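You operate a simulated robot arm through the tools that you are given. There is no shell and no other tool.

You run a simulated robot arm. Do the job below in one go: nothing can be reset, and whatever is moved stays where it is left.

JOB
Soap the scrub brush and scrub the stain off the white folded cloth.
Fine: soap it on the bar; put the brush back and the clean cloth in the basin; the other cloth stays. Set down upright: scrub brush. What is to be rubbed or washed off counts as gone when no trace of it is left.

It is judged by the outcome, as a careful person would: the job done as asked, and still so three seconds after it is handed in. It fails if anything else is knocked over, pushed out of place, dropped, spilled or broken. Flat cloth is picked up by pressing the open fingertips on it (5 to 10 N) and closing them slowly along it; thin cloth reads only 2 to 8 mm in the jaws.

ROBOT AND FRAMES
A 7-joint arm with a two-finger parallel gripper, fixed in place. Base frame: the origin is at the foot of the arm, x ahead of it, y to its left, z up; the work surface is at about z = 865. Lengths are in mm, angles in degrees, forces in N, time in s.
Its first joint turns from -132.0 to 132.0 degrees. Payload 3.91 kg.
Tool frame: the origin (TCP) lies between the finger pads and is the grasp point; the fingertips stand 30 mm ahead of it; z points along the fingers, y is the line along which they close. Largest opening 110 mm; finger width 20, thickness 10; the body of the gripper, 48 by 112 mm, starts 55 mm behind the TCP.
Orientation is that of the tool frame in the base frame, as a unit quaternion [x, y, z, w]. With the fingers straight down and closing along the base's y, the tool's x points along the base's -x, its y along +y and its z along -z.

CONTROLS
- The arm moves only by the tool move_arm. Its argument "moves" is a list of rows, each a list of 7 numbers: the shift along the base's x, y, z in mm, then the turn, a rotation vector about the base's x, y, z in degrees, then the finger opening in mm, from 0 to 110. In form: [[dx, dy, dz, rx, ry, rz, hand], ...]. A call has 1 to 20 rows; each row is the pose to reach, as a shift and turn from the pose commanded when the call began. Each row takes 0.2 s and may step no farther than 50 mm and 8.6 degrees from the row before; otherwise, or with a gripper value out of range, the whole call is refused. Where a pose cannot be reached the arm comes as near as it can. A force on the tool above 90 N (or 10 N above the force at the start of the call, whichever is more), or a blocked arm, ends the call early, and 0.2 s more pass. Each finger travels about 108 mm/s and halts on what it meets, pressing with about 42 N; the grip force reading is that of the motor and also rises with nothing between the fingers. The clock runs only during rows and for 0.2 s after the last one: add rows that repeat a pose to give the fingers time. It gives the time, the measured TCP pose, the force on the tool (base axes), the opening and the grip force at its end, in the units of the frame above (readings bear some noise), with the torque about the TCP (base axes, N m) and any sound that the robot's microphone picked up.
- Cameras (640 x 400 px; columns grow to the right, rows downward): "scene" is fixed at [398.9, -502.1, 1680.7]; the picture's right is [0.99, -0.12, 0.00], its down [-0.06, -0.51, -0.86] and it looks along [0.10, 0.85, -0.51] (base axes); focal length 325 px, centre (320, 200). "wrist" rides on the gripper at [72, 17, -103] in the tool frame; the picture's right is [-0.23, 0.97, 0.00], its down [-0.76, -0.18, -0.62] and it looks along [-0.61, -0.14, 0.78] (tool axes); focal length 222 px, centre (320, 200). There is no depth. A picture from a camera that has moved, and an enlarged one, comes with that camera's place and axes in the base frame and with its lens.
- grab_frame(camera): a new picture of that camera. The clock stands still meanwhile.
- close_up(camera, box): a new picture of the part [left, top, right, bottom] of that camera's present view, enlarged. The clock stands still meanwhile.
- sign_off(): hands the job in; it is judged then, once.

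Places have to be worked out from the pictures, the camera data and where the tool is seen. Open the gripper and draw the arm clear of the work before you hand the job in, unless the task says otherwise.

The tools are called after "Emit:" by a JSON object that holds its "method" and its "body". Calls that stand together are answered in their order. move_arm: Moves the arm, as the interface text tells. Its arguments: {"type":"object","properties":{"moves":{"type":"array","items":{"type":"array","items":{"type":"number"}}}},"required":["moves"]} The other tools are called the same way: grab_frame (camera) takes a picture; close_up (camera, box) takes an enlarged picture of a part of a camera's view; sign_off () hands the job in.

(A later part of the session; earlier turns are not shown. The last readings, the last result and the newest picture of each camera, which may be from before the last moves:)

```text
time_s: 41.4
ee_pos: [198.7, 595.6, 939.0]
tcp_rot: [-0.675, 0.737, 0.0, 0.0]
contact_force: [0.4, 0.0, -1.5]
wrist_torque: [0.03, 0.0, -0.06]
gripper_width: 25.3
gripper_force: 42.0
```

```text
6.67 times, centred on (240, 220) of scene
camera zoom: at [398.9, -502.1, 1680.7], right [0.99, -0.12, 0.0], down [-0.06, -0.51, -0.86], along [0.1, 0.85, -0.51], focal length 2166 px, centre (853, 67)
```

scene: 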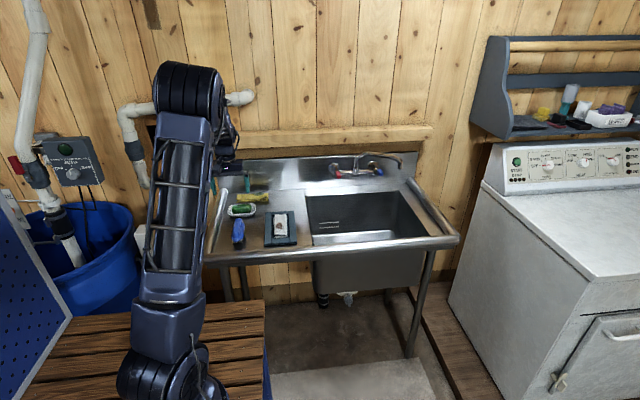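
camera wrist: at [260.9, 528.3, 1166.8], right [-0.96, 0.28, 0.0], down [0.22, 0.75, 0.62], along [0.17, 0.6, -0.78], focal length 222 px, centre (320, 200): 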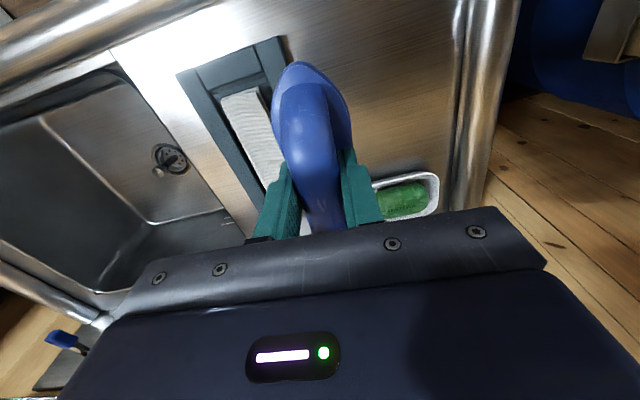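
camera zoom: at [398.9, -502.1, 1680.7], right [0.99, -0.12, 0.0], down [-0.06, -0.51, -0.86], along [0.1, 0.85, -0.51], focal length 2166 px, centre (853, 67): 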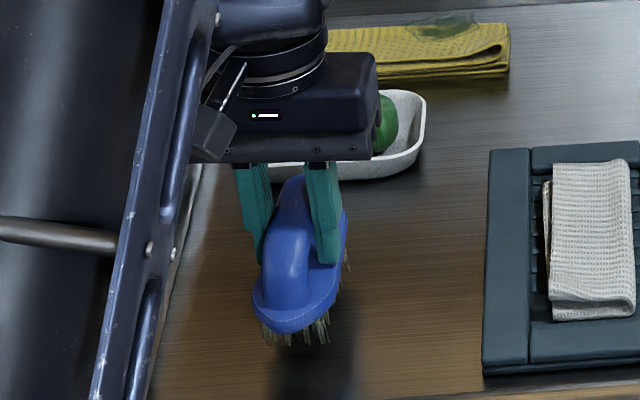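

It's a few mm above the board and a millimetre or two off home; I correct and lower gently to contact.

Emit:
{"method": "move_arm", "body": {"moves": [[1.5, -1.5, -1, 0, 0, 0, 10], [1.5, -1.5, -2.5, 0, 0, 0, 10], [1.5, -1.5, -4, 0, 0, 0, 10]]}}

```text
time_s: 42.2
ee_pos: [200.5, 593.5, 934.9]
tcp_rot: [-0.675, 0.737, 0.0, 0.0]
contact_force: [1.2, -0.3, -0.8]
wrist_torque: [-0.01, 0.0, -0.02]
gripper_width: 25.2
gripper_force: 41.9
```

Not in contact yet; a bit lower in 1 mm steps.

Emit:
{"method": "move_arm", "body": {"moves": [[0, 0, -0.8, 0, 0, 0, 10], [0, 0, -1.6, 0, 0, 0, 10]]}}

```text
time_s: 42.8
ee_pos: [199.9, 593.5, 934.1]
tcp_rot: [-0.675, 0.737, -0.001, 0.0]
contact_force: [1.0, 0.5, -1.0]
wrist_torque: [0.0, 0.01, -0.01]
gripper_width: 25.1
gripper_force: 42.2
```

Emit:
{"method": "move_arm", "body": {"moves": [[0, 0, -0.8, 0, 0, 0, 10], [0, 0, -1.6, 0, 0, 0, 10]]}}

Emit:
{"method": "close_up", "body": {"camera": "scene", "box": [210, 190, 270, 250]}}

```text
time_s: 43.4
ee_pos: [201.4, 593.5, 931.9]
tcp_rot: [-0.676, 0.737, 0.0, -0.001]
contact_force: [0.9, -0.1, -1.0]
wrist_torque: [-0.01, 0.0, 0.0]
gripper_width: 25.1
gripper_force: 42.0
```

```text
6.67 times, centred on (240, 220) of scene
camera zoom: at [398.9, -502.1, 1680.7], right [0.99, -0.12, 0.0], down [-0.06, -0.51, -0.86], along [0.1, 0.85, -0.51], focal length 2166 px, centre (853, 67)
```

zoom: 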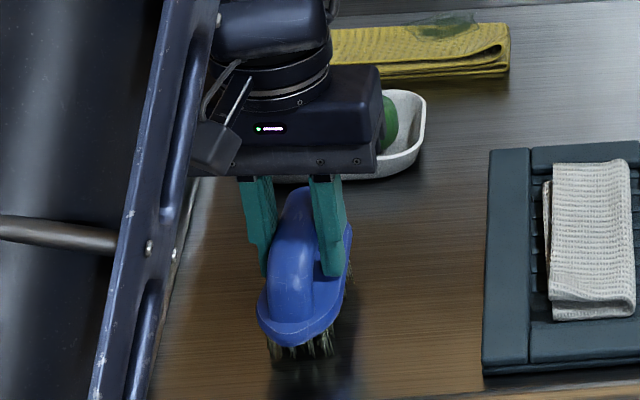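

The brush has slid slightly up in the grip while scrubbing; it's visually almost down. I continue in small steps until I feel the board.

Emit:
{"method": "move_arm", "body": {"moves": [[0, 0, -0.7, 0, 0, 0, 10], [0, 0, -1.4, 0, 0, 0, 10]]}}

```text
time_s: 44.0
ee_pos: [201.3, 592.5, 931.0]
tcp_rot: [-0.675, 0.737, 0.001, 0.0]
contact_force: [1.4, -1.6, 15.7]
wrist_torque: [-0.74, 0.25, 0.05]
gripper_width: 24.8
gripper_force: 42.0
```

Contact with 16 N, mostly at the front of the bristles, so it's slightly pitched; I ease up a hair and open slowly so it settles flat.

Emit:
{"method": "move_arm", "body": {"moves": [[0, 0, 0.8, 0, 0, 0, 10], [0, 0, 0.8, 0, 0, 0, 24], [0, 0, 0.8, 0, 0, 0, 27], [0, 0, 0.8, 0, 0, 0, 31], [0, 0, 0.8, 0, 0, 0, 36], [0, 0, 0.8, 0, 0, 0, 44], [0, 0, 2, 0, 0, 0, 60]]}}

Emit:
{"method": "close_up", "body": {"camera": "scene", "box": [210, 190, 270, 250]}}

Emit:
{"method": "grab_frame", "body": {"camera": "wrist"}}

```text
time_s: 45.6
ee_pos: [200.4, 594.0, 933.1]
tcp_rot: [-0.676, 0.737, 0.001, 0.001]
contact_force: [-0.6, 0.1, 1.0]
wrist_torque: [0.0, -0.01, -0.01]
gripper_width: 59.9
gripper_force: 0.2
```

```text
6.67 times, centred on (240, 220) of scene
camera zoom: at [398.9, -502.1, 1680.7], right [0.99, -0.12, 0.0], down [-0.06, -0.51, -0.86], along [0.1, 0.85, -0.51], focal length 2166 px, centre (853, 67)
```

zoom: 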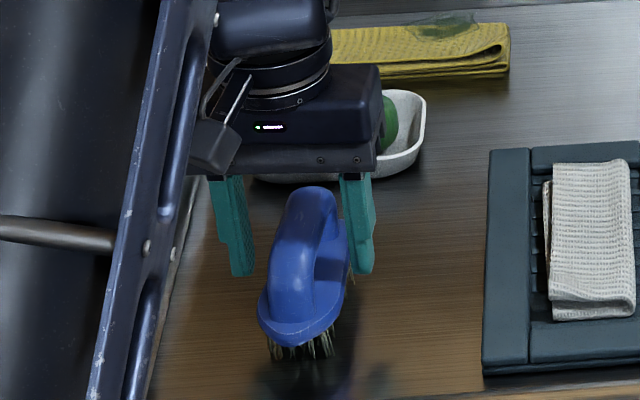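

```text
taken
camera wrist: at [179.0, 523.3, 1035.3], right [-0.95, 0.31, 0.0], down [0.24, 0.74, 0.62], along [0.19, 0.59, -0.78], focal length 222 px, centre (320, 200)
```

wrist: 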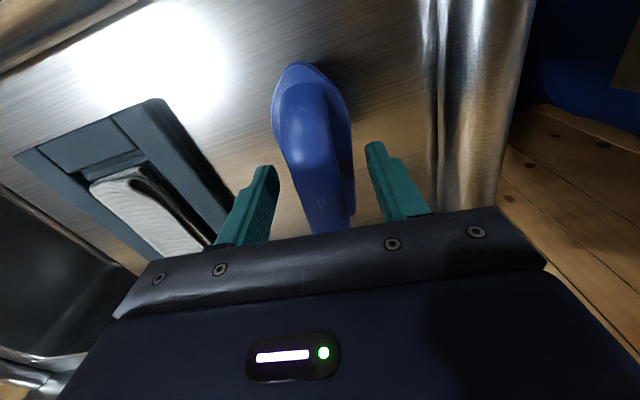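

The brush stands upright on its original spot and is released. I lift straight up, then swing over the cloth with fingers closing along y, to view it.

Emit:
{"method": "move_arm", "body": {"moves": [[0, 0, 15, 0, 0, 0, 64], [0, 0, 60, 0, 0, 0, 70], [0, 0, 105, 0, 0, 0, 80], [0, 0, 140, 0, 0, 0, 80], [16, 4, 140, 0, 0, -8, 80], [32, 8, 140, 0, 0, -16, 80], [48, 12, 140, 0, 0, -24, 80], [64, 16, 140, 0, 0, -32, 80], [80, 20, 140, 0, 0, -40, 80], [96, 25, 140, 0, 0, -48, 80], [112, 30, 140, 0, 0, -56, 80], [128, 35, 140, 0, 0, -64, 80], [144, 40, 140, 0, 0, -72, 80], [160, 44, 140, 0, 0, -80, 80], [173, 47, 140, 0, 0, -85, 80], [173, 47, 140, 0, 0, -85, 80]]}}

Emit:
{"method": "grab_frame", "body": {"camera": "wrist"}}

Emit:
{"method": "grab_frame", "body": {"camera": "scene"}}

```text
time_s: 49.0
ee_pos: [374.6, 640.6, 1071.4]
tcp_rot: [0.001, 1.0, 0.001, 0.0]
contact_force: [1.2, -1.1, 0.3]
wrist_torque: [0.0, 0.04, -0.01]
gripper_width: 80.0
gripper_force: 0.1
```

```text
taken
camera wrist: at [302.8, 657.8, 1175.6], right [0.23, 0.97, 0.0], down [0.76, -0.18, 0.62], along [0.61, -0.14, -0.78], focal length 222 px, centre (320, 200)
```

wrist: 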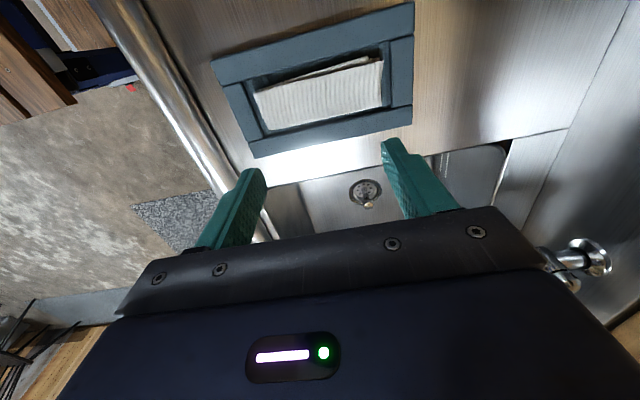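

```text
taken
```

scene: 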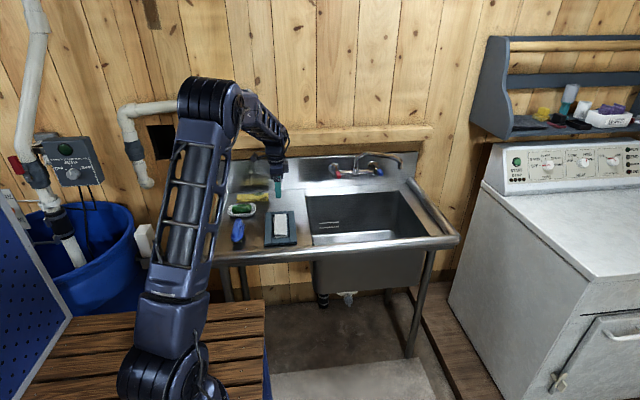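

Emit:
{"method": "close_up", "body": {"camera": "wrist", "box": [200, 0, 440, 170]}}

Emit:
{"method": "close_up", "body": {"camera": "scene", "box": [215, 195, 305, 255]}}

```text
2.35 times, centred on (320, 85) of wrist
camera zoom: at [302.8, 657.8, 1175.6], right [0.23, 0.97, 0.0], down [0.76, -0.18, 0.62], along [0.61, -0.14, -0.78], focal length 523 px, centre (320, 471)
```

zoom: 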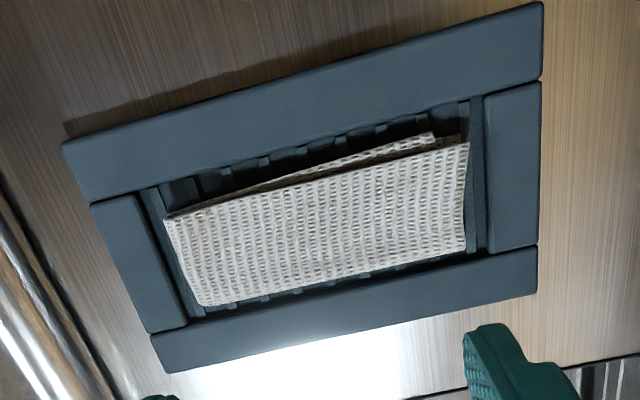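

```text
6.67 times, centred on (260, 225) of scene
camera zoom: at [398.9, -502.1, 1680.7], right [0.99, -0.12, 0.0], down [-0.06, -0.51, -0.86], along [0.1, 0.85, -0.51], focal length 2166 px, centre (720, 33)
```

zoom: 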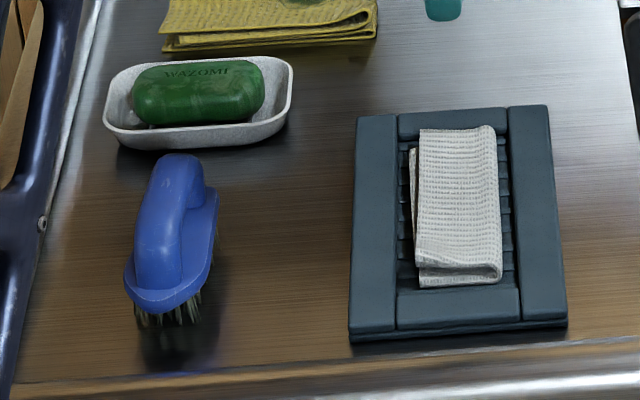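

The cloth spans x 347–396, y 571–715, top near z = 896. The tool is centred over it; I open to 70 mm and descend until the fingertips nearly touch.

Emit:
{"method": "move_arm", "body": {"moves": [[-2, 2, -40, 0, 0, 0, 75], [-2, 2, -80, 0, 0, 0, 70], [-2, 2, -115, 0, 0, 0, 70], [-2, 2, -130, 0, 0, 0, 70], [-2, 2, -138, 0, 0, 0, 70], [-2, 2, -138, 0, 0, 0, 70]]}}

Emit:
{"method": "close_up", "body": {"camera": "scene", "box": [255, 190, 315, 250]}}

Emit:
{"method": "grab_frame", "body": {"camera": "wrist"}}

```text
time_s: 50.4
ee_pos: [371.5, 643.1, 933.9]
tcp_rot: [-0.001, 1.0, -0.001, -0.001]
contact_force: [0.5, -0.3, -0.2]
wrist_torque: [0.02, 0.0, -0.02]
gripper_width: 70.2
gripper_force: 0.1
```

```text
6.67 times, centred on (285, 220) of scene
camera zoom: at [398.9, -502.1, 1680.7], right [0.99, -0.12, 0.0], down [-0.06, -0.51, -0.86], along [0.1, 0.85, -0.51], focal length 2166 px, centre (553, 67)
```

zoom: 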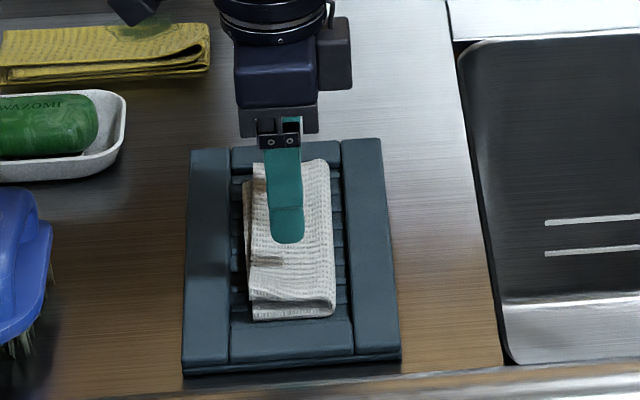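

```text
taken
camera wrist: at [300.4, 660.0, 1037.3], right [0.23, 0.97, 0.0], down [0.76, -0.18, 0.62], along [0.61, -0.14, -0.78], focal length 222 px, centre (320, 200)
```

wrist: 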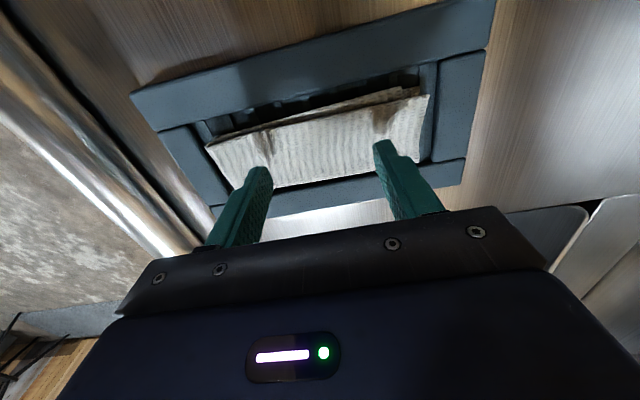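

Centred; shadows show the tips some 10 mm above the cloth. I lower in small steps to feel it.

Emit:
{"method": "move_arm", "body": {"moves": [[0, 0, -2, 0, 0, 0, 70], [0, 0, -4, 0, 0, 0, 70], [0, 0, -5.5, 0, 0, 0, 70]]}}

```text
time_s: 51.2
ee_pos: [371.4, 642.5, 929.2]
tcp_rot: [0.001, 1.0, 0.0, 0.0]
contact_force: [-0.3, -0.5, 0.1]
wrist_torque: [0.01, -0.01, 0.01]
gripper_width: 70.1
gripper_force: 0.1
```

Emit:
{"method": "move_arm", "body": {"moves": [[0, 0, -1.5, 0, 0, 0, 70], [0, 0, -3, 0, 0, 0, 70]]}}

```text
time_s: 51.8
ee_pos: [371.3, 644.2, 928.2]
tcp_rot: [0.0, 1.0, 0.001, 0.001]
contact_force: [-1.3, -5.2, 34.6]
wrist_torque: [-1.3, 0.07, -0.03]
gripper_width: 71.3
gripper_force: 0.7
```

34 N is too much and falls mostly on the -y finger; I ease up about 2 mm for the advised 5–10 N.

Emit:
{"method": "move_arm", "body": {"moves": [[0, 0, 2, 0, 0, 0, 70], [0, 0, 2, 0, 0, 0, 70]]}}

Emit:
{"method": "close_up", "body": {"camera": "scene", "box": [255, 190, 315, 250]}}

```text
time_s: 52.4
ee_pos: [370.4, 642.6, 928.6]
tcp_rot: [0.0, 1.0, 0.0, -0.001]
contact_force: [-0.7, 6.9, 20.0]
wrist_torque: [-0.23, 0.03, -0.01]
gripper_width: 71.2
gripper_force: 0.9
```

```text
6.67 times, centred on (285, 220) of scene
camera zoom: at [398.9, -502.1, 1680.7], right [0.99, -0.12, 0.0], down [-0.06, -0.51, -0.86], along [0.1, 0.85, -0.51], focal length 2166 px, centre (553, 67)
```

zoom: 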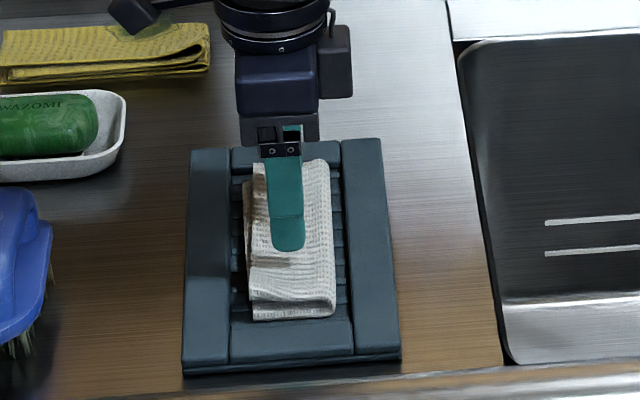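

Still 20 N; a little more relief.

Emit:
{"method": "move_arm", "body": {"moves": [[0, 0, 0.9, 0, 0, 0, 70], [0, 0, 0.9, 0, 0, 0, 70]]}}

```text
time_s: 53.0
ee_pos: [371.4, 640.7, 927.7]
tcp_rot: [0.0, 1.0, 0.0, 0.0]
contact_force: [-1.2, 4.4, 9.5]
wrist_torque: [0.41, 0.05, 0.01]
gripper_width: 71.6
gripper_force: 1.1
```

9.5 N — in range. I close slowly, 2.5 mm per step, and check partway.

Emit:
{"method": "move_arm", "body": {"moves": [[0, 0, 0, 0, 0, 0, 67.5], [0, 0, 0, 0, 0, 0, 65], [0, 0, 0, 0, 0, 0, 62.5], [0, 0, 0, 0, 0, 0, 60], [0, 0, 0, 0, 0, 0, 57.5], [0, 0, 0, 0, 0, 0, 55], [0, 0, 0, 0, 0, 0, 52.5], [0, 0, 0, 0, 0, 0, 50], [0, 0, 0, 0, 0, 0, 47.5], [0, 0, 0, 0, 0, 0, 45], [0, 0, 0, 0, 0, 0, 42.5], [0, 0, 0, 0, 0, 0, 40]]}}

Emit:
{"method": "close_up", "body": {"camera": "scene", "box": [255, 190, 315, 250]}}

Emit:
{"method": "close_up", "body": {"camera": "wrist", "box": [180, 60, 460, 235]}}

```text
time_s: 55.6
ee_pos: [372.6, 642.6, 929.3]
tcp_rot: [0.0, 1.0, -0.001, 0.0]
contact_force: [0.6, -0.5, 0.0]
wrist_torque: [-0.03, -0.01, 0.01]
gripper_width: 40.0
gripper_force: 0.0
```

```text
6.67 times, centred on (285, 220) of scene
camera zoom: at [398.9, -502.1, 1680.7], right [0.99, -0.12, 0.0], down [-0.06, -0.51, -0.86], along [0.1, 0.85, -0.51], focal length 2166 px, centre (553, 67)
```

zoom: 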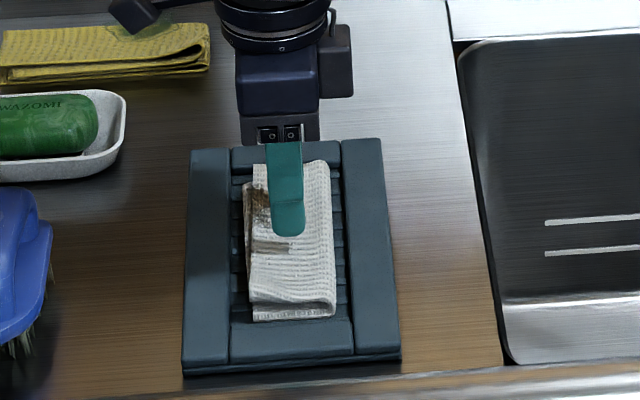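

```text
2.29 times, centred on (320, 148) of wrist
camera zoom: at [300.8, 660.1, 1031.8], right [0.23, 0.97, 0.0], down [0.76, -0.18, 0.62], along [0.61, -0.14, -0.78], focal length 508 px, centre (320, 320)
```

zoom: 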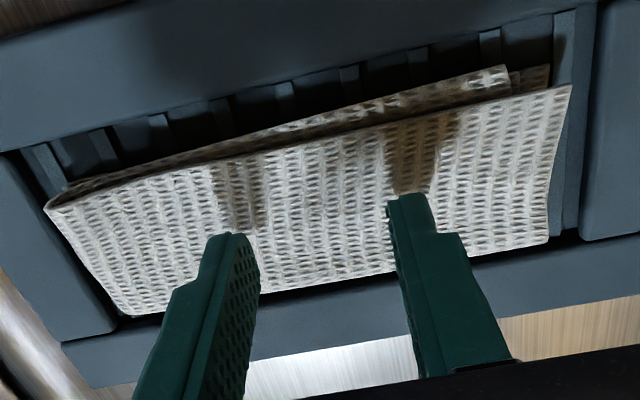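

The press was lost as the fingers slid, and the cloth is unchanged (the dark patches are the fingers' shadows). I reopen to 56 mm and press again more carefully.

Emit:
{"method": "move_arm", "body": {"moves": [[0, 0, 1, 0, 0, 0, 48], [0, 0, 1, 0, 0, 0, 56], [0, 0, 0, 0, 0, 0, 56], [0, 0, -1, 0, 0, 0, 56], [0, 0, -1.5, 0, 0, 0, 56]]}}

```text
time_s: 56.8
ee_pos: [371.4, 643.3, 928.4]
tcp_rot: [0.001, 1.0, 0.001, 0.0]
contact_force: [-0.5, -2.5, 13.7]
wrist_torque: [-0.41, 0.09, 0.01]
gripper_width: 55.9
gripper_force: 0.1
```

13.7 N at the tips; I close a little from here and watch the force.

Emit:
{"method": "move_arm", "body": {"moves": [[0, 0, -0.3, 0, 0, 0, 53], [0, 0, -0.3, 0, 0, 0, 50], [0, 0, -0.3, 0, 0, 0, 47]]}}

```text
time_s: 57.6
ee_pos: [372.3, 642.1, 928.4]
tcp_rot: [0.0, 1.0, 0.001, 0.0]
contact_force: [0.8, -5.0, 25.5]
wrist_torque: [-0.54, -0.04, 0.03]
gripper_width: 54.7
gripper_force: 8.1
```

The fingers are now biting (motor 8 N, opening lagging at 55 mm). I keep closing while easing the press slightly.

Emit:
{"method": "move_arm", "body": {"moves": [[0, 0, 0.5, 0, 0, 0, 46], [0, 0, 0.8, 0, 0, 0, 43], [0, 0, 0.8, 0, 0, 0, 40], [0, 0, 0.8, 0, 0, 0, 37]]}}

Emit:
{"method": "close_up", "body": {"camera": "wrist", "box": [180, 60, 460, 235]}}

```text
time_s: 58.6
ee_pos: [371.9, 641.3, 928.4]
tcp_rot: [0.0, 1.0, 0.0, 0.0]
contact_force: [1.2, -9.8, 23.5]
wrist_torque: [-0.55, -0.06, 0.0]
gripper_width: 46.6
gripper_force: 9.2
```

```text
2.29 times, centred on (320, 148) of wrist
camera zoom: at [300.6, 659.3, 1031.3], right [0.23, 0.97, 0.0], down [0.76, -0.18, 0.62], along [0.61, -0.14, -0.78], focal length 508 px, centre (320, 320)
```

zoom: 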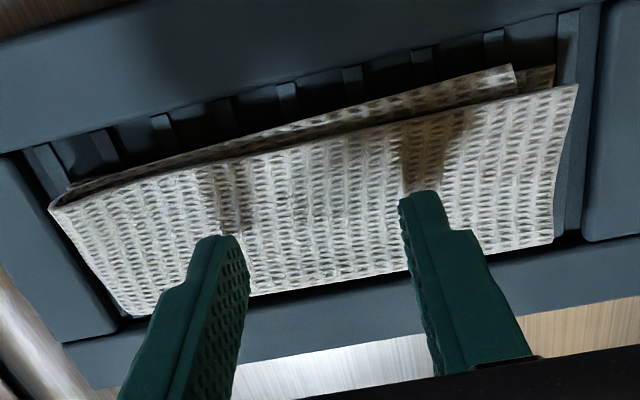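

The cloth remains mostly flat while the fingers creep inward under friction; I continue closing slowly with the press maintained.

Emit:
{"method": "move_arm", "body": {"moves": [[0, 0, 0.5, 0, 0, 0, 34], [0, 0, 0.5, 0, 0, 0, 31], [0, 0, 0.5, 0, 0, 0, 28], [0, 0, 0.5, 0, 0, 0, 25], [0, 0, 0.5, 0, 0, 0, 22], [0, 0, 0.5, 0, 0, 0, 19]]}}

Emit:
{"method": "close_up", "body": {"camera": "wrist", "box": [180, 60, 460, 235]}}

Emit:
{"method": "close_up", "body": {"camera": "scene", "box": [255, 190, 315, 250]}}

```text
time_s: 60.0
ee_pos: [371.9, 642.1, 928.7]
tcp_rot: [0.0, 1.0, 0.0, 0.0]
contact_force: [-0.4, -6.6, 7.1]
wrist_torque: [-0.3, 0.05, -0.03]
gripper_width: 22.0
gripper_force: 3.1
```

```text
2.29 times, centred on (320, 148) of wrist
camera zoom: at [300.4, 659.5, 1031.4], right [0.23, 0.97, 0.0], down [0.76, -0.18, 0.62], along [0.61, -0.14, -0.78], focal length 508 px, centre (320, 320)
```

zoom: 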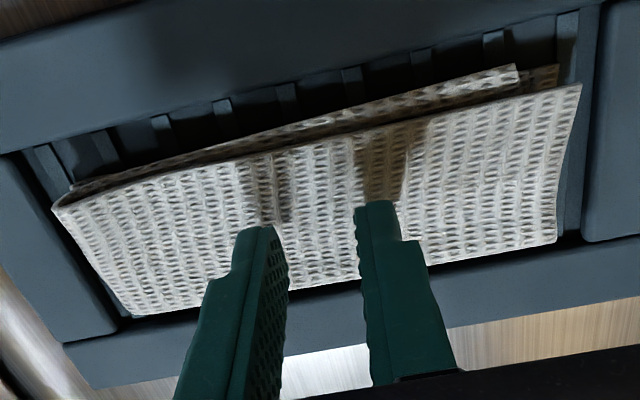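

```text
6.67 times, centred on (285, 220) of scene
camera zoom: at [398.9, -502.1, 1680.7], right [0.99, -0.12, 0.0], down [-0.06, -0.51, -0.86], along [0.1, 0.85, -0.51], focal length 2166 px, centre (553, 67)
```

zoom: 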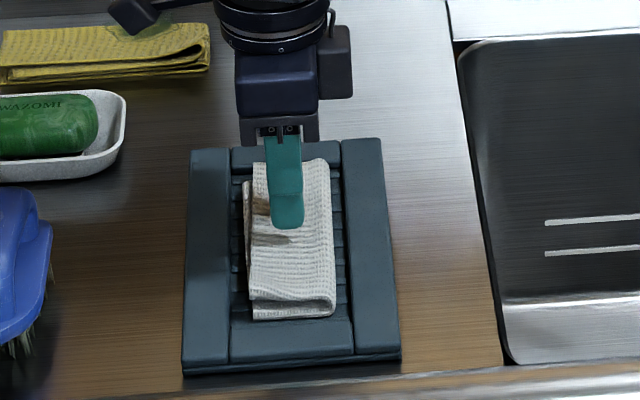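

7 N press, 22 mm opening. I close the rest of the way slowly and see what the jaws read.

Emit:
{"method": "move_arm", "body": {"moves": [[0, 0, 0, 0, 0, 0, 17], [0, 0, 0, 0, 0, 0, 15], [0, 0, 0, 0, 0, 0, 13], [0, 0, 0, 0, 0, 0, 11], [0, 0, 0, 0, 0, 0, 9], [0, 0, 0, 0, 0, 0, 7], [0, 0, 0, 0, 0, 0, 5], [0, 0, 0, 0, 0, 0, 3], [0, 0, 0, 0, 0, 0, 1], [0, 0, 0, 0, 0, 0, 0], [0, 0, 0, 0, 0, 0, 0]]}}

Emit:
{"method": "close_up", "body": {"camera": "wrist", "box": [180, 60, 460, 235]}}

```text
time_s: 62.4
ee_pos: [371.4, 642.5, 928.5]
tcp_rot: [0.0, 1.0, 0.0, 0.0]
contact_force: [0.3, -0.2, 1.1]
wrist_torque: [-0.04, 0.02, 0.01]
gripper_width: 0.1
gripper_force: 37.5
```

```text
2.29 times, centred on (320, 148) of wrist
camera zoom: at [300.6, 659.8, 1031.5], right [0.23, 0.97, 0.0], down [0.76, -0.18, 0.62], along [0.61, -0.14, -0.78], focal length 508 px, centre (320, 320)
```

zoom: 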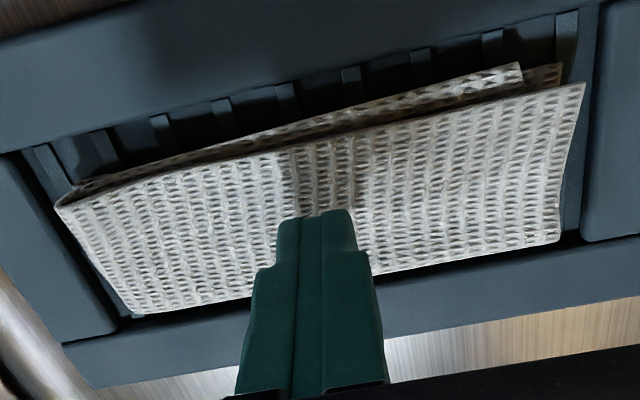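

The jaws closed empty (0.1 mm) — the fingers slid over the cloth in its long direction. I'll instead close across the cloth, along x, where the fold at +x and the free edge at -x can roll inward; I lift and turn the tool.

Emit:
{"method": "move_arm", "body": {"moves": [[0, 0, 20, 0, 0, 0, 0], [0, 0, 60, 0, 0, 0, 10], [0, 0, 60, 0, 0, 8, 28], [0, 0, 60, 0, 0, 16, 28], [0, 0, 60, 0, 0, 24, 28], [0, 0, 60, 0, 0, 32, 28], [0, 0, 60, 0, 0, 40, 28], [0, 0, 60, 0, 0, 48, 28], [0, 0, 60, 0, 0, 56, 28], [0, 0, 60, 0, 0, 64, 28], [0, 0, 60, 0, 0, 72, 28], [0, 0, 60, 0, 0, 80, 28], [0, 2, 60, 0, 0, 87, 28], [0, 2, 60, 0, 0, 87, 28]]}}

Emit:
{"method": "grab_frame", "body": {"camera": "wrist"}}

Emit:
{"method": "close_up", "body": {"camera": "scene", "box": [255, 190, 315, 250]}}

```text
time_s: 65.4
ee_pos: [373.1, 644.2, 987.9]
tcp_rot: [-0.689, 0.725, 0.0, 0.0]
contact_force: [0.2, -0.3, -0.3]
wrist_torque: [-0.01, 0.0, -0.01]
gripper_width: 28.1
gripper_force: 0.0
```

```text
taken
camera wrist: at [352.8, 573.6, 1091.3], right [-0.96, 0.28, 0.0], down [0.22, 0.75, 0.62], along [0.17, 0.6, -0.78], focal length 222 px, centre (320, 200)
```

wrist: 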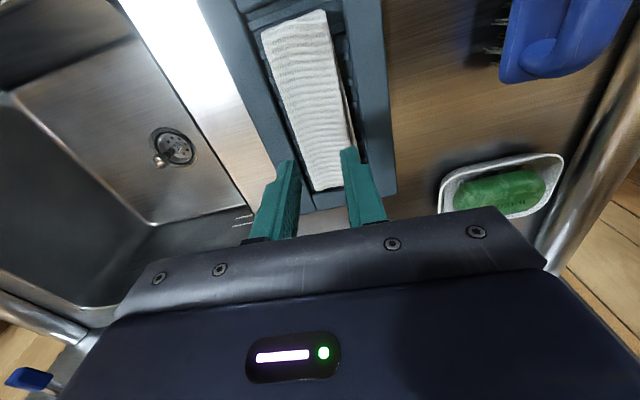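

```text
6.67 times, centred on (285, 220) of scene
camera zoom: at [398.9, -502.1, 1680.7], right [0.99, -0.12, 0.0], down [-0.06, -0.51, -0.86], along [0.1, 0.85, -0.51], focal length 2166 px, centre (553, 67)
```

zoom: 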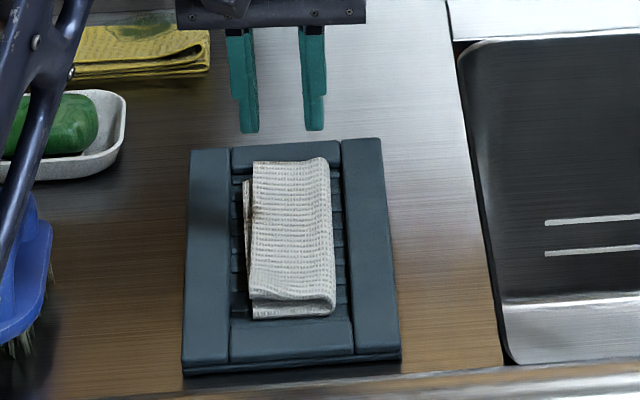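

I notice a brownish tint at the cloth's left edge; I zoom to check whether it is shadow or residue.

Emit:
{"method": "close_up", "body": {"camera": "scene", "box": [274, 208, 292, 240]}}

Emit:
{"method": "close_up", "body": {"camera": "wrist", "box": [230, 0, 410, 210]}}

```text
12.50 times, centred on (283, 224) of scene
camera zoom: at [398.9, -502.1, 1680.7], right [0.99, -0.12, 0.0], down [-0.06, -0.51, -0.86], along [0.1, 0.85, -0.51], focal length 4062 px, centre (782, -100)
```

zoom: 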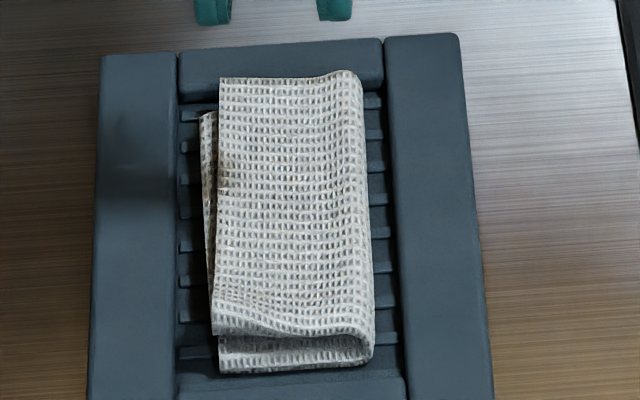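

```text
1.90 times, centred on (320, 105) of wrist
camera zoom: at [352.8, 573.6, 1091.3], right [-0.96, 0.28, 0.0], down [0.22, 0.75, 0.62], along [0.17, 0.6, -0.78], focal length 423 px, centre (320, 381)
```

zoom: 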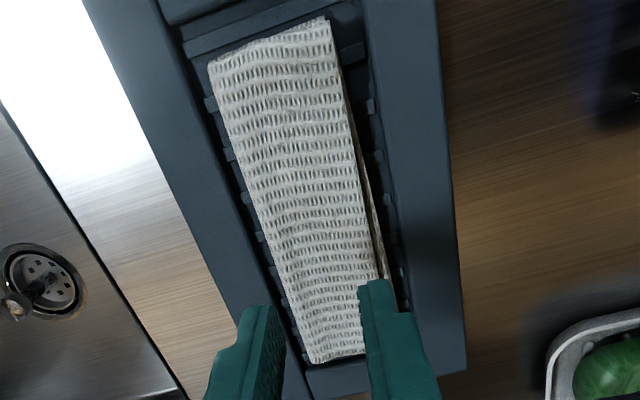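

It's just the gripper's shadow (it also falls on the tray bar). The cloth centre is x ≈ 372 here; I descend to just above it with 30 mm opening.

Emit:
{"method": "move_arm", "body": {"moves": [[-0.5, 0, -30, 0, 0, 0, 30], [-0.5, 0, -50, 0, 0, 0, 30], [-0.5, 0, -56, 0, 0, 0, 30], [-0.5, 0, -58.5, 0, 0, 0, 30], [-0.5, 0, -58.5, 0, 0, 0, 30]]}}

Emit:
{"method": "grab_frame", "body": {"camera": "wrist"}}

Emit:
{"method": "close_up", "body": {"camera": "scene", "box": [255, 190, 315, 250]}}

```text
time_s: 66.6
ee_pos: [370.9, 643.7, 929.1]
tcp_rot: [-0.688, 0.726, -0.001, 0.0]
contact_force: [-0.4, -0.4, 1.0]
wrist_torque: [-0.04, -0.01, 0.01]
gripper_width: 29.9
gripper_force: 0.1
```

```text
taken
camera wrist: at [352.0, 573.4, 1032.2], right [-0.96, 0.28, 0.0], down [0.22, 0.75, 0.62], along [0.17, 0.6, -0.78], focal length 222 px, centre (320, 200)
```

wrist: 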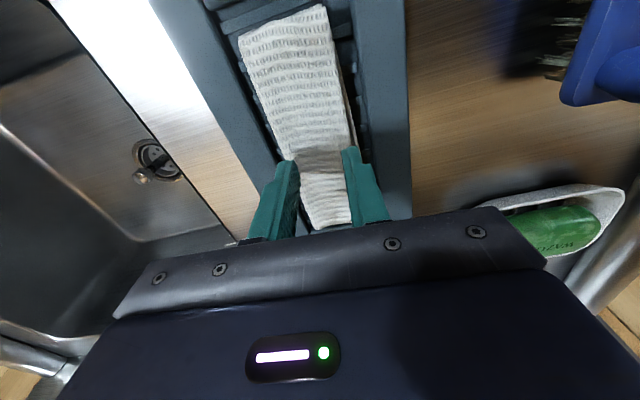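

```text
6.67 times, centred on (285, 220) of scene
camera zoom: at [398.9, -502.1, 1680.7], right [0.99, -0.12, 0.0], down [-0.06, -0.51, -0.86], along [0.1, 0.85, -0.51], focal length 2166 px, centre (553, 67)
```

zoom: 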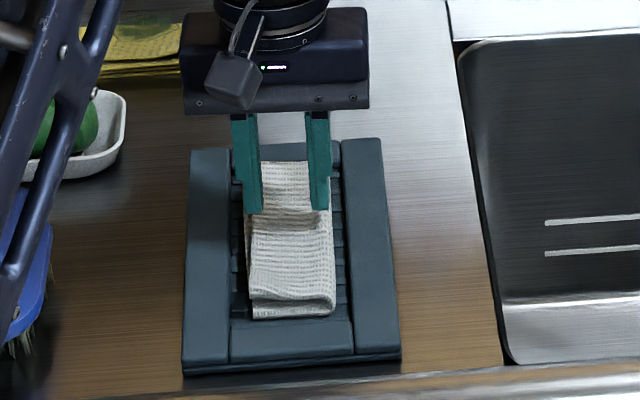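

The fingers are about 2–3 mm too far to -x relative to the cloth. I shift, narrow to 27 mm, and press down gently.

Emit:
{"method": "move_arm", "body": {"moves": [[2.5, 0, 0, 0, 0, 0, 27], [2.5, 0, -0.8, 0, 0, 0, 27], [2.5, 0, -1.6, 0, 0, 0, 27], [2.5, 0, -1.6, 0, 0, 0, 27]]}}

```text
time_s: 67.6
ee_pos: [373.5, 643.9, 927.8]
tcp_rot: [-0.688, 0.725, 0.0, 0.0]
contact_force: [1.4, -0.5, 6.1]
wrist_torque: [-0.05, 0.04, 0.02]
gripper_width: 26.9
gripper_force: 0.0
```

6 N; I press a touch more and close slowly in 1.5 mm steps.

Emit:
{"method": "move_arm", "body": {"moves": [[0, 0, -0.3, 0, 0, 0, 27], [0, 0, -0.3, 0, 0, 0, 25.5], [0, 0, -0.3, 0, 0, 0, 24], [0, 0, -0.3, 0, 0, 0, 22.5], [0, 0, -0.3, 0, 0, 0, 21]]}}

Emit:
{"method": "close_up", "body": {"camera": "wrist", "box": [230, 80, 410, 240]}}

```text
time_s: 68.8
ee_pos: [373.1, 644.2, 928.4]
tcp_rot: [-0.688, 0.726, 0.001, 0.0]
contact_force: [-0.3, 2.2, 19.3]
wrist_torque: [0.07, 0.16, -0.03]
gripper_width: 26.1
gripper_force: 5.3
```

```text
2.50 times, centred on (320, 160) of wrist
camera zoom: at [354.1, 573.3, 1031.2], right [-0.96, 0.28, 0.0], down [0.22, 0.75, 0.62], along [0.17, 0.6, -0.78], focal length 555 px, centre (320, 300)
```

zoom: 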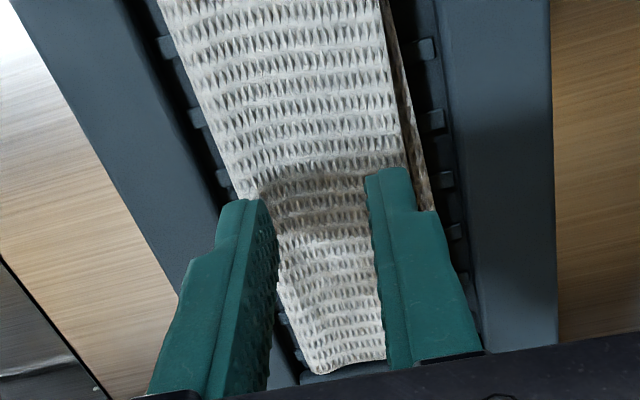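

The cloth resists with the press at 19 N; I ease to about 10 N while closing on.

Emit:
{"method": "move_arm", "body": {"moves": [[0, 0, 0.7, 0, 0, 0, 20], [0, 0, 0.7, 0, 0, 0, 18.5], [0, 0, 0.7, 0, 0, 0, 17], [0, 0, 0.7, 0, 0, 0, 15.5]]}}

Emit:
{"method": "close_up", "body": {"camera": "wrist", "box": [230, 80, 410, 240]}}

```text
time_s: 69.8
ee_pos: [371.9, 644.0, 928.0]
tcp_rot: [-0.688, 0.725, -0.001, 0.0]
contact_force: [-9.6, 1.3, 10.1]
wrist_torque: [0.04, 0.46, 0.05]
gripper_width: 19.9
gripper_force: 4.4
```

```text
2.50 times, centred on (320, 160) of wrist
camera zoom: at [353.5, 573.3, 1031.4], right [-0.96, 0.28, 0.0], down [0.22, 0.75, 0.62], along [0.17, 0.6, -0.78], focal length 555 px, centre (320, 300)
```

zoom: 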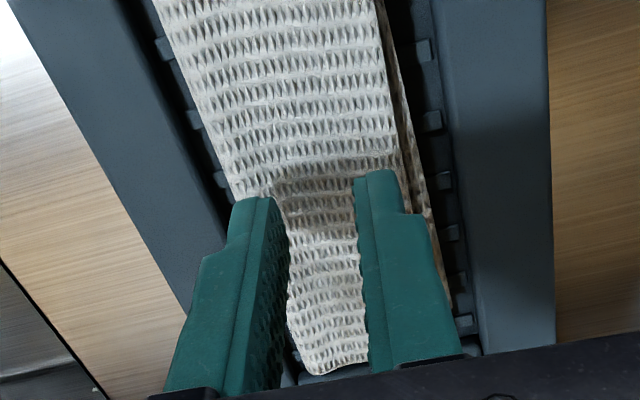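

The press is 10 N with the opening following at 20 mm, and the cloth seems to start rounding up. Continuing to close slowly.

Emit:
{"method": "move_arm", "body": {"moves": [[0, 0, -0.2, 0, 0, 0, 14], [0, 0, -0.2, 0, 0, 0, 12.5], [0, 0, -0.2, 0, 0, 0, 11], [0, 0, -0.2, 0, 0, 0, 9.5]]}}

Emit:
{"method": "close_up", "body": {"camera": "wrist", "box": [230, 80, 410, 240]}}

```text
time_s: 70.8
ee_pos: [374.0, 645.3, 928.0]
tcp_rot: [-0.688, 0.725, 0.0, 0.001]
contact_force: [-6.9, 1.2, 7.2]
wrist_torque: [0.04, 0.23, -0.01]
gripper_width: 13.3
gripper_force: 2.9
```

```text
2.50 times, centred on (320, 160) of wrist
camera zoom: at [354.3, 573.3, 1031.4], right [-0.96, 0.28, 0.0], down [0.22, 0.75, 0.62], along [0.17, 0.6, -0.78], focal length 555 px, centre (320, 300)
```

zoom: 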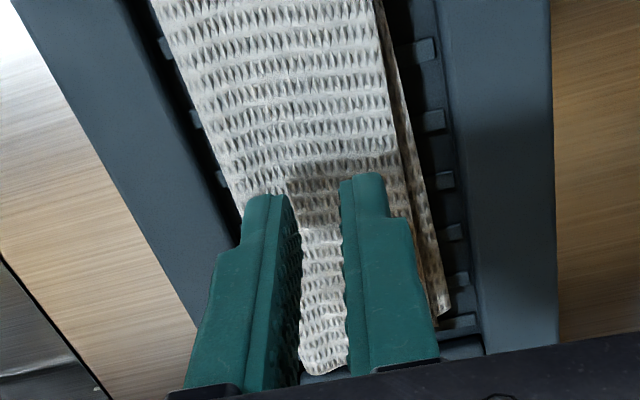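

Still pressing at 7 N; continuing to full closure, pressing slightly more.

Emit:
{"method": "move_arm", "body": {"moves": [[0, 0, -0.3, 0, 0, 0, 8], [0, 0, -0.4, 0, 0, 0, 6.5], [0, 0, -0.5, 0, 0, 0, 5], [0, 0, -0.5, 0, 0, 0, 3.5], [0, 0, -0.5, 0, 0, 0, 2], [0, 0, -0.5, 0, 0, 0, 0], [0, 0, -0.5, 0, 0, 0, 0]]}}

Emit:
{"method": "close_up", "body": {"camera": "wrist", "box": [230, 80, 410, 240]}}

Emit:
{"method": "close_up", "body": {"camera": "scene", "box": [255, 190, 315, 250]}}

```text
time_s: 72.4
ee_pos: [374.8, 644.2, 927.9]
tcp_rot: [-0.688, 0.726, 0.001, 0.0]
contact_force: [3.1, 1.1, 15.6]
wrist_torque: [-0.04, -0.13, -0.05]
gripper_width: 0.0
gripper_force: 37.8
```

```text
2.50 times, centred on (320, 160) of wrist
camera zoom: at [355.1, 573.1, 1031.2], right [-0.96, 0.28, 0.0], down [0.22, 0.75, 0.62], along [0.17, 0.6, -0.78], focal length 555 px, centre (320, 300)
```

zoom: 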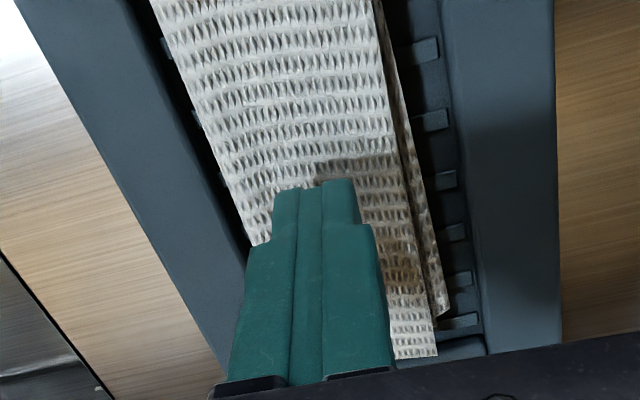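

```text
6.67 times, centred on (285, 220) of scene
camera zoom: at [398.9, -502.1, 1680.7], right [0.99, -0.12, 0.0], down [-0.06, -0.51, -0.86], along [0.1, 0.85, -0.51], focal length 2166 px, centre (553, 67)
```

zoom: 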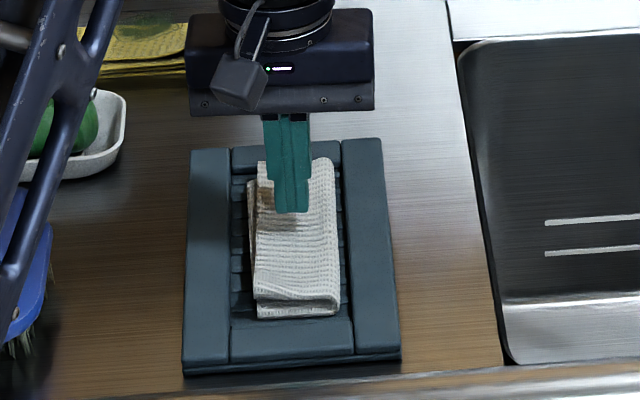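

Empty again, and the cloth slid as a whole: the folded stack is stiff. Parallax puts the tray rim at about z = 877, so the stack (top z ≈ 897) stands about 20 mm proud of it — I'll grip it by its sides across x instead. I raise, open to 80 mm and look.

Emit:
{"method": "move_arm", "body": {"moves": [[0, 0, 15, 0, 0, 0, 0], [0, 0, 40, 0, 0, 0, 20], [0, 0, 60, 0, 0, 0, 50], [0, 0, 60, 0, 0, 0, 80], [0, 0, 60, 0, 0, 0, 80]]}}

Emit:
{"method": "grab_frame", "body": {"camera": "wrist"}}

Emit:
{"method": "close_up", "body": {"camera": "scene", "box": [255, 195, 310, 250]}}

```text
time_s: 73.6
ee_pos: [372.4, 644.9, 988.4]
tcp_rot: [-0.688, 0.726, 0.0, 0.0]
contact_force: [-0.3, 0.0, -0.4]
wrist_torque: [0.02, 0.0, -0.03]
gripper_width: 80.0
gripper_force: 0.1
```

```text
taken
camera wrist: at [354.5, 573.6, 1091.1], right [-0.96, 0.28, 0.0], down [0.22, 0.75, 0.62], along [0.17, 0.6, -0.78], focal length 222 px, centre (320, 200)
```

wrist: 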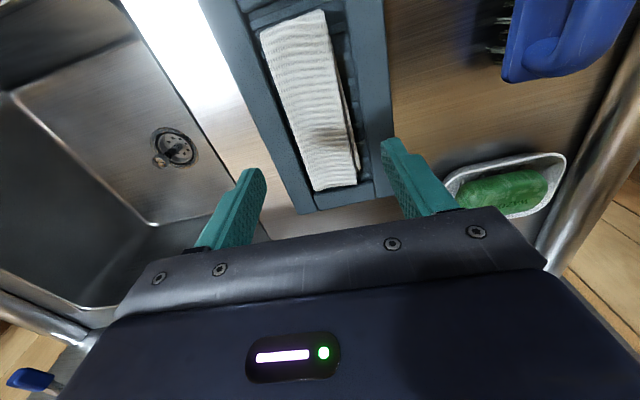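

```text
7.27 times, centred on (282, 222) of scene
camera zoom: at [398.9, -502.1, 1680.7], right [0.99, -0.12, 0.0], down [-0.06, -0.51, -0.86], along [0.1, 0.85, -0.51], focal length 2363 px, centre (593, 36)
```

zoom: 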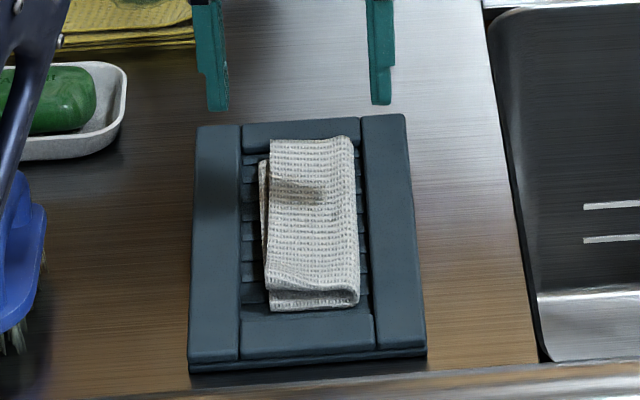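

The cloth is centred near x = 373. I lower the open fingers outside it to tips at about z = 886, above the rim.

Emit:
{"method": "move_arm", "body": {"moves": [[0, 0, -30, 0, 0, 0, 80], [0, 0, -55, 0, 0, 0, 80], [0, 0, -65, 0, 0, 0, 80], [0, 0, -71, 0, 0, 0, 80], [0, 0, -71, 0, 0, 0, 80]]}}

Emit:
{"method": "close_up", "body": {"camera": "scene", "box": [255, 195, 310, 250]}}

Emit:
{"method": "grab_frame", "body": {"camera": "wrist"}}

```text
time_s: 74.8
ee_pos: [373.7, 644.8, 916.2]
tcp_rot: [-0.688, 0.726, 0.0, 0.0]
contact_force: [0.4, -0.6, 0.1]
wrist_torque: [-0.02, 0.01, -0.02]
gripper_width: 80.1
gripper_force: 0.1
```

```text
7.27 times, centred on (282, 222) of scene
camera zoom: at [398.9, -502.1, 1680.7], right [0.99, -0.12, 0.0], down [-0.06, -0.51, -0.86], along [0.1, 0.85, -0.51], focal length 2363 px, centre (593, 36)
```

zoom: 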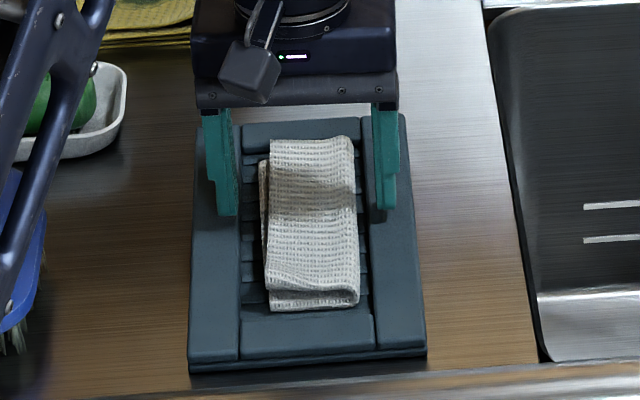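

```text
taken
camera wrist: at [354.1, 573.4, 1019.5], right [-0.96, 0.28, 0.0], down [0.22, 0.75, 0.62], along [0.17, 0.6, -0.78], focal length 222 px, centre (320, 200)
```

wrist: 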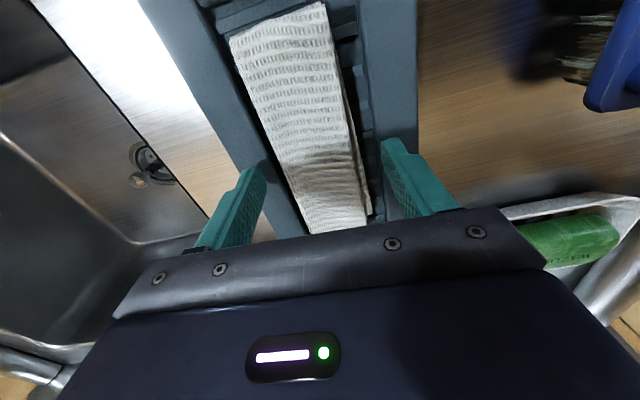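

The fingers straddle the cloth evenly with no contact. I close steadily on its sides.

Emit:
{"method": "move_arm", "body": {"moves": [[1.5, 0, 0, 0, 0, 0, 72], [1.5, 0, 0, 0, 0, 0, 66], [1.5, 0, 0, 0, 0, 0, 61], [1.5, 0, 0, 0, 0, 0, 57], [1.5, 0, 0, 0, 0, 0, 53], [1.5, 0, 0, 0, 0, 0, 50], [1.5, 0, 0, 0, 0, 0, 47], [1.5, 0, 0, 0, 0, 0, 44]]}}

Emit:
{"method": "close_up", "body": {"camera": "scene", "box": [255, 195, 310, 250]}}

Emit:
{"method": "close_up", "body": {"camera": "wrist", "box": [200, 80, 440, 240]}}

```text
time_s: 76.6
ee_pos: [375.2, 645.2, 917.7]
tcp_rot: [-0.688, 0.726, 0.0, 0.0]
contact_force: [0.4, -0.6, 0.5]
wrist_torque: [-0.01, 0.03, 0.08]
gripper_width: 55.4
gripper_force: 41.8
```

```text
7.27 times, centred on (282, 222) of scene
camera zoom: at [398.9, -502.1, 1680.7], right [0.99, -0.12, 0.0], down [-0.06, -0.51, -0.86], along [0.1, 0.85, -0.51], focal length 2363 px, centre (593, 36)
```

zoom: 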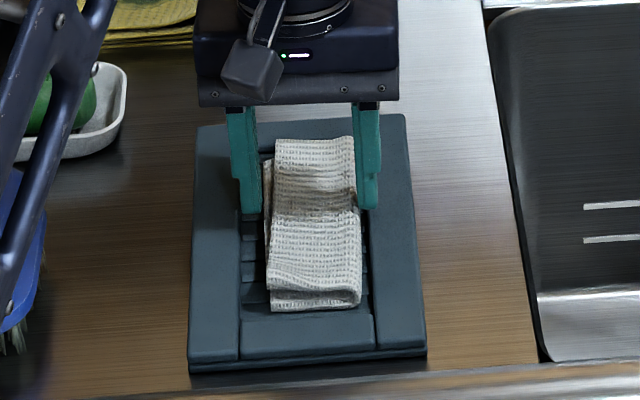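

```text
2.50 times, centred on (320, 160) of wrist
camera zoom: at [355.6, 573.6, 1020.1], right [-0.96, 0.28, 0.0], down [0.22, 0.75, 0.62], along [0.17, 0.6, -0.78], focal length 555 px, centre (320, 300)
```

zoom: 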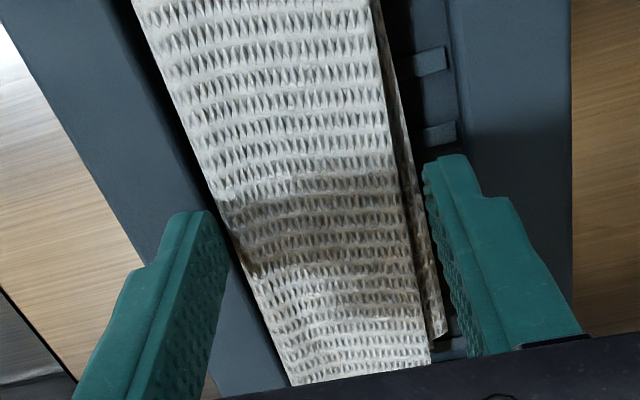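

The jaws hold firmly at 55 mm with full grip force — the folded stack is gripped by its sides. I lift slowly and check that only the cloth comes.

Emit:
{"method": "move_arm", "body": {"moves": [[0, 0, 3, 0, 0, 0, 40], [0, 0, 8, 0, 0, 0, 40], [0, 0, 16, 0, 0, 0, 40], [0, 0, 30, 0, 0, 0, 40], [0, 0, 50, 0, 0, 0, 40]]}}

Emit:
{"method": "close_up", "body": {"camera": "scene", "box": [245, 180, 315, 250]}}

Emit:
{"method": "grab_frame", "body": {"camera": "wrist"}}

```text
time_s: 77.8
ee_pos: [375.1, 644.6, 966.8]
tcp_rot: [-0.687, 0.726, 0.0, -0.001]
contact_force: [-0.2, 0.1, -1.6]
wrist_torque: [-0.01, 0.0, -0.02]
gripper_width: 55.3
gripper_force: 42.0
```

```text
5.71 times, centred on (280, 215) of scene
camera zoom: at [398.9, -502.1, 1680.7], right [0.99, -0.12, 0.0], down [-0.06, -0.51, -0.86], along [0.1, 0.85, -0.51], focal length 1857 px, centre (549, 114)
```

zoom: 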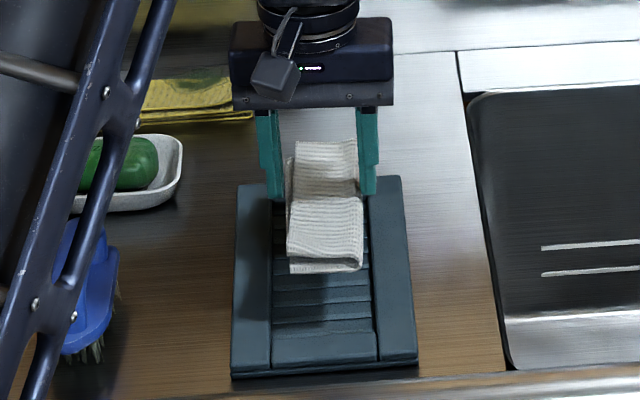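

```text
taken
camera wrist: at [355.6, 573.3, 1069.2], right [-0.96, 0.28, 0.0], down [0.22, 0.75, 0.62], along [0.17, 0.6, -0.78], focal length 222 px, centre (320, 200)
```

wrist: 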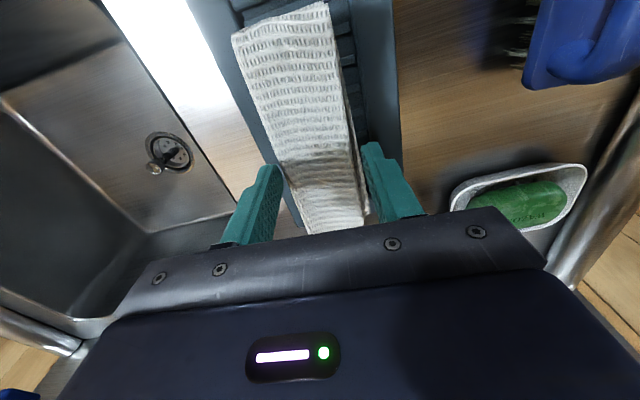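

Only the cloth came up; the tray stayed. I raise further and carry it over the basin to about (600, 680), then look.

Emit:
{"method": "move_arm", "body": {"moves": [[0, 0, 30, 0, 0, 0, 40], [0, 0, 60, 0, 0, 0, 40], [25, 4, 70, 0, 0, 0, 40], [55, 8, 70, 0, 0, 0, 40], [85, 13, 70, 0, 0, 0, 40], [115, 18, 70, 0, 0, 0, 40], [145, 23, 70, 0, 0, 0, 40], [175, 28, 70, 0, 0, 0, 40], [205, 33, 70, 0, 0, 0, 40], [225, 36, 70, 0, 0, 0, 40], [225, 36, 70, 0, 0, 0, 40]]}}

Emit:
{"method": "grab_frame", "body": {"camera": "wrist"}}

Emit:
{"method": "grab_frame", "body": {"camera": "scene"}}

```text
time_s: 80.2
ee_pos: [600.8, 679.8, 1035.5]
tcp_rot: [-0.689, 0.725, 0.0, 0.001]
contact_force: [0.4, 0.2, -0.3]
wrist_torque: [0.0, -0.02, -0.01]
gripper_width: 55.1
gripper_force: 41.2
```

```text
taken
camera wrist: at [581.1, 609.8, 1139.8], right [-0.96, 0.28, 0.0], down [0.22, 0.75, 0.62], along [0.17, 0.6, -0.78], focal length 222 px, centre (320, 200)
```

wrist: 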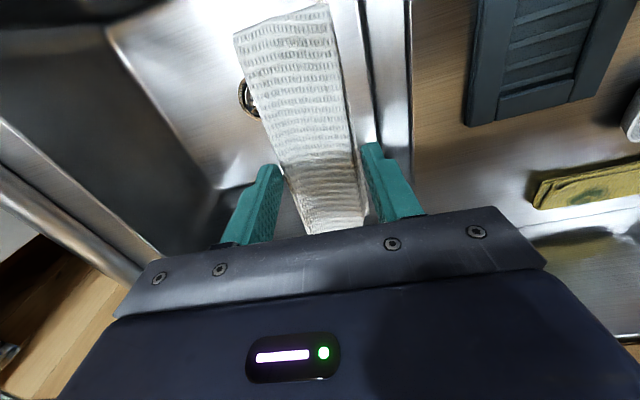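

```text
taken
```

scene: 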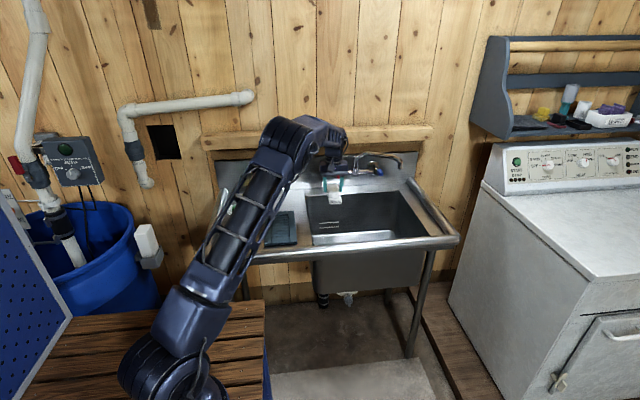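

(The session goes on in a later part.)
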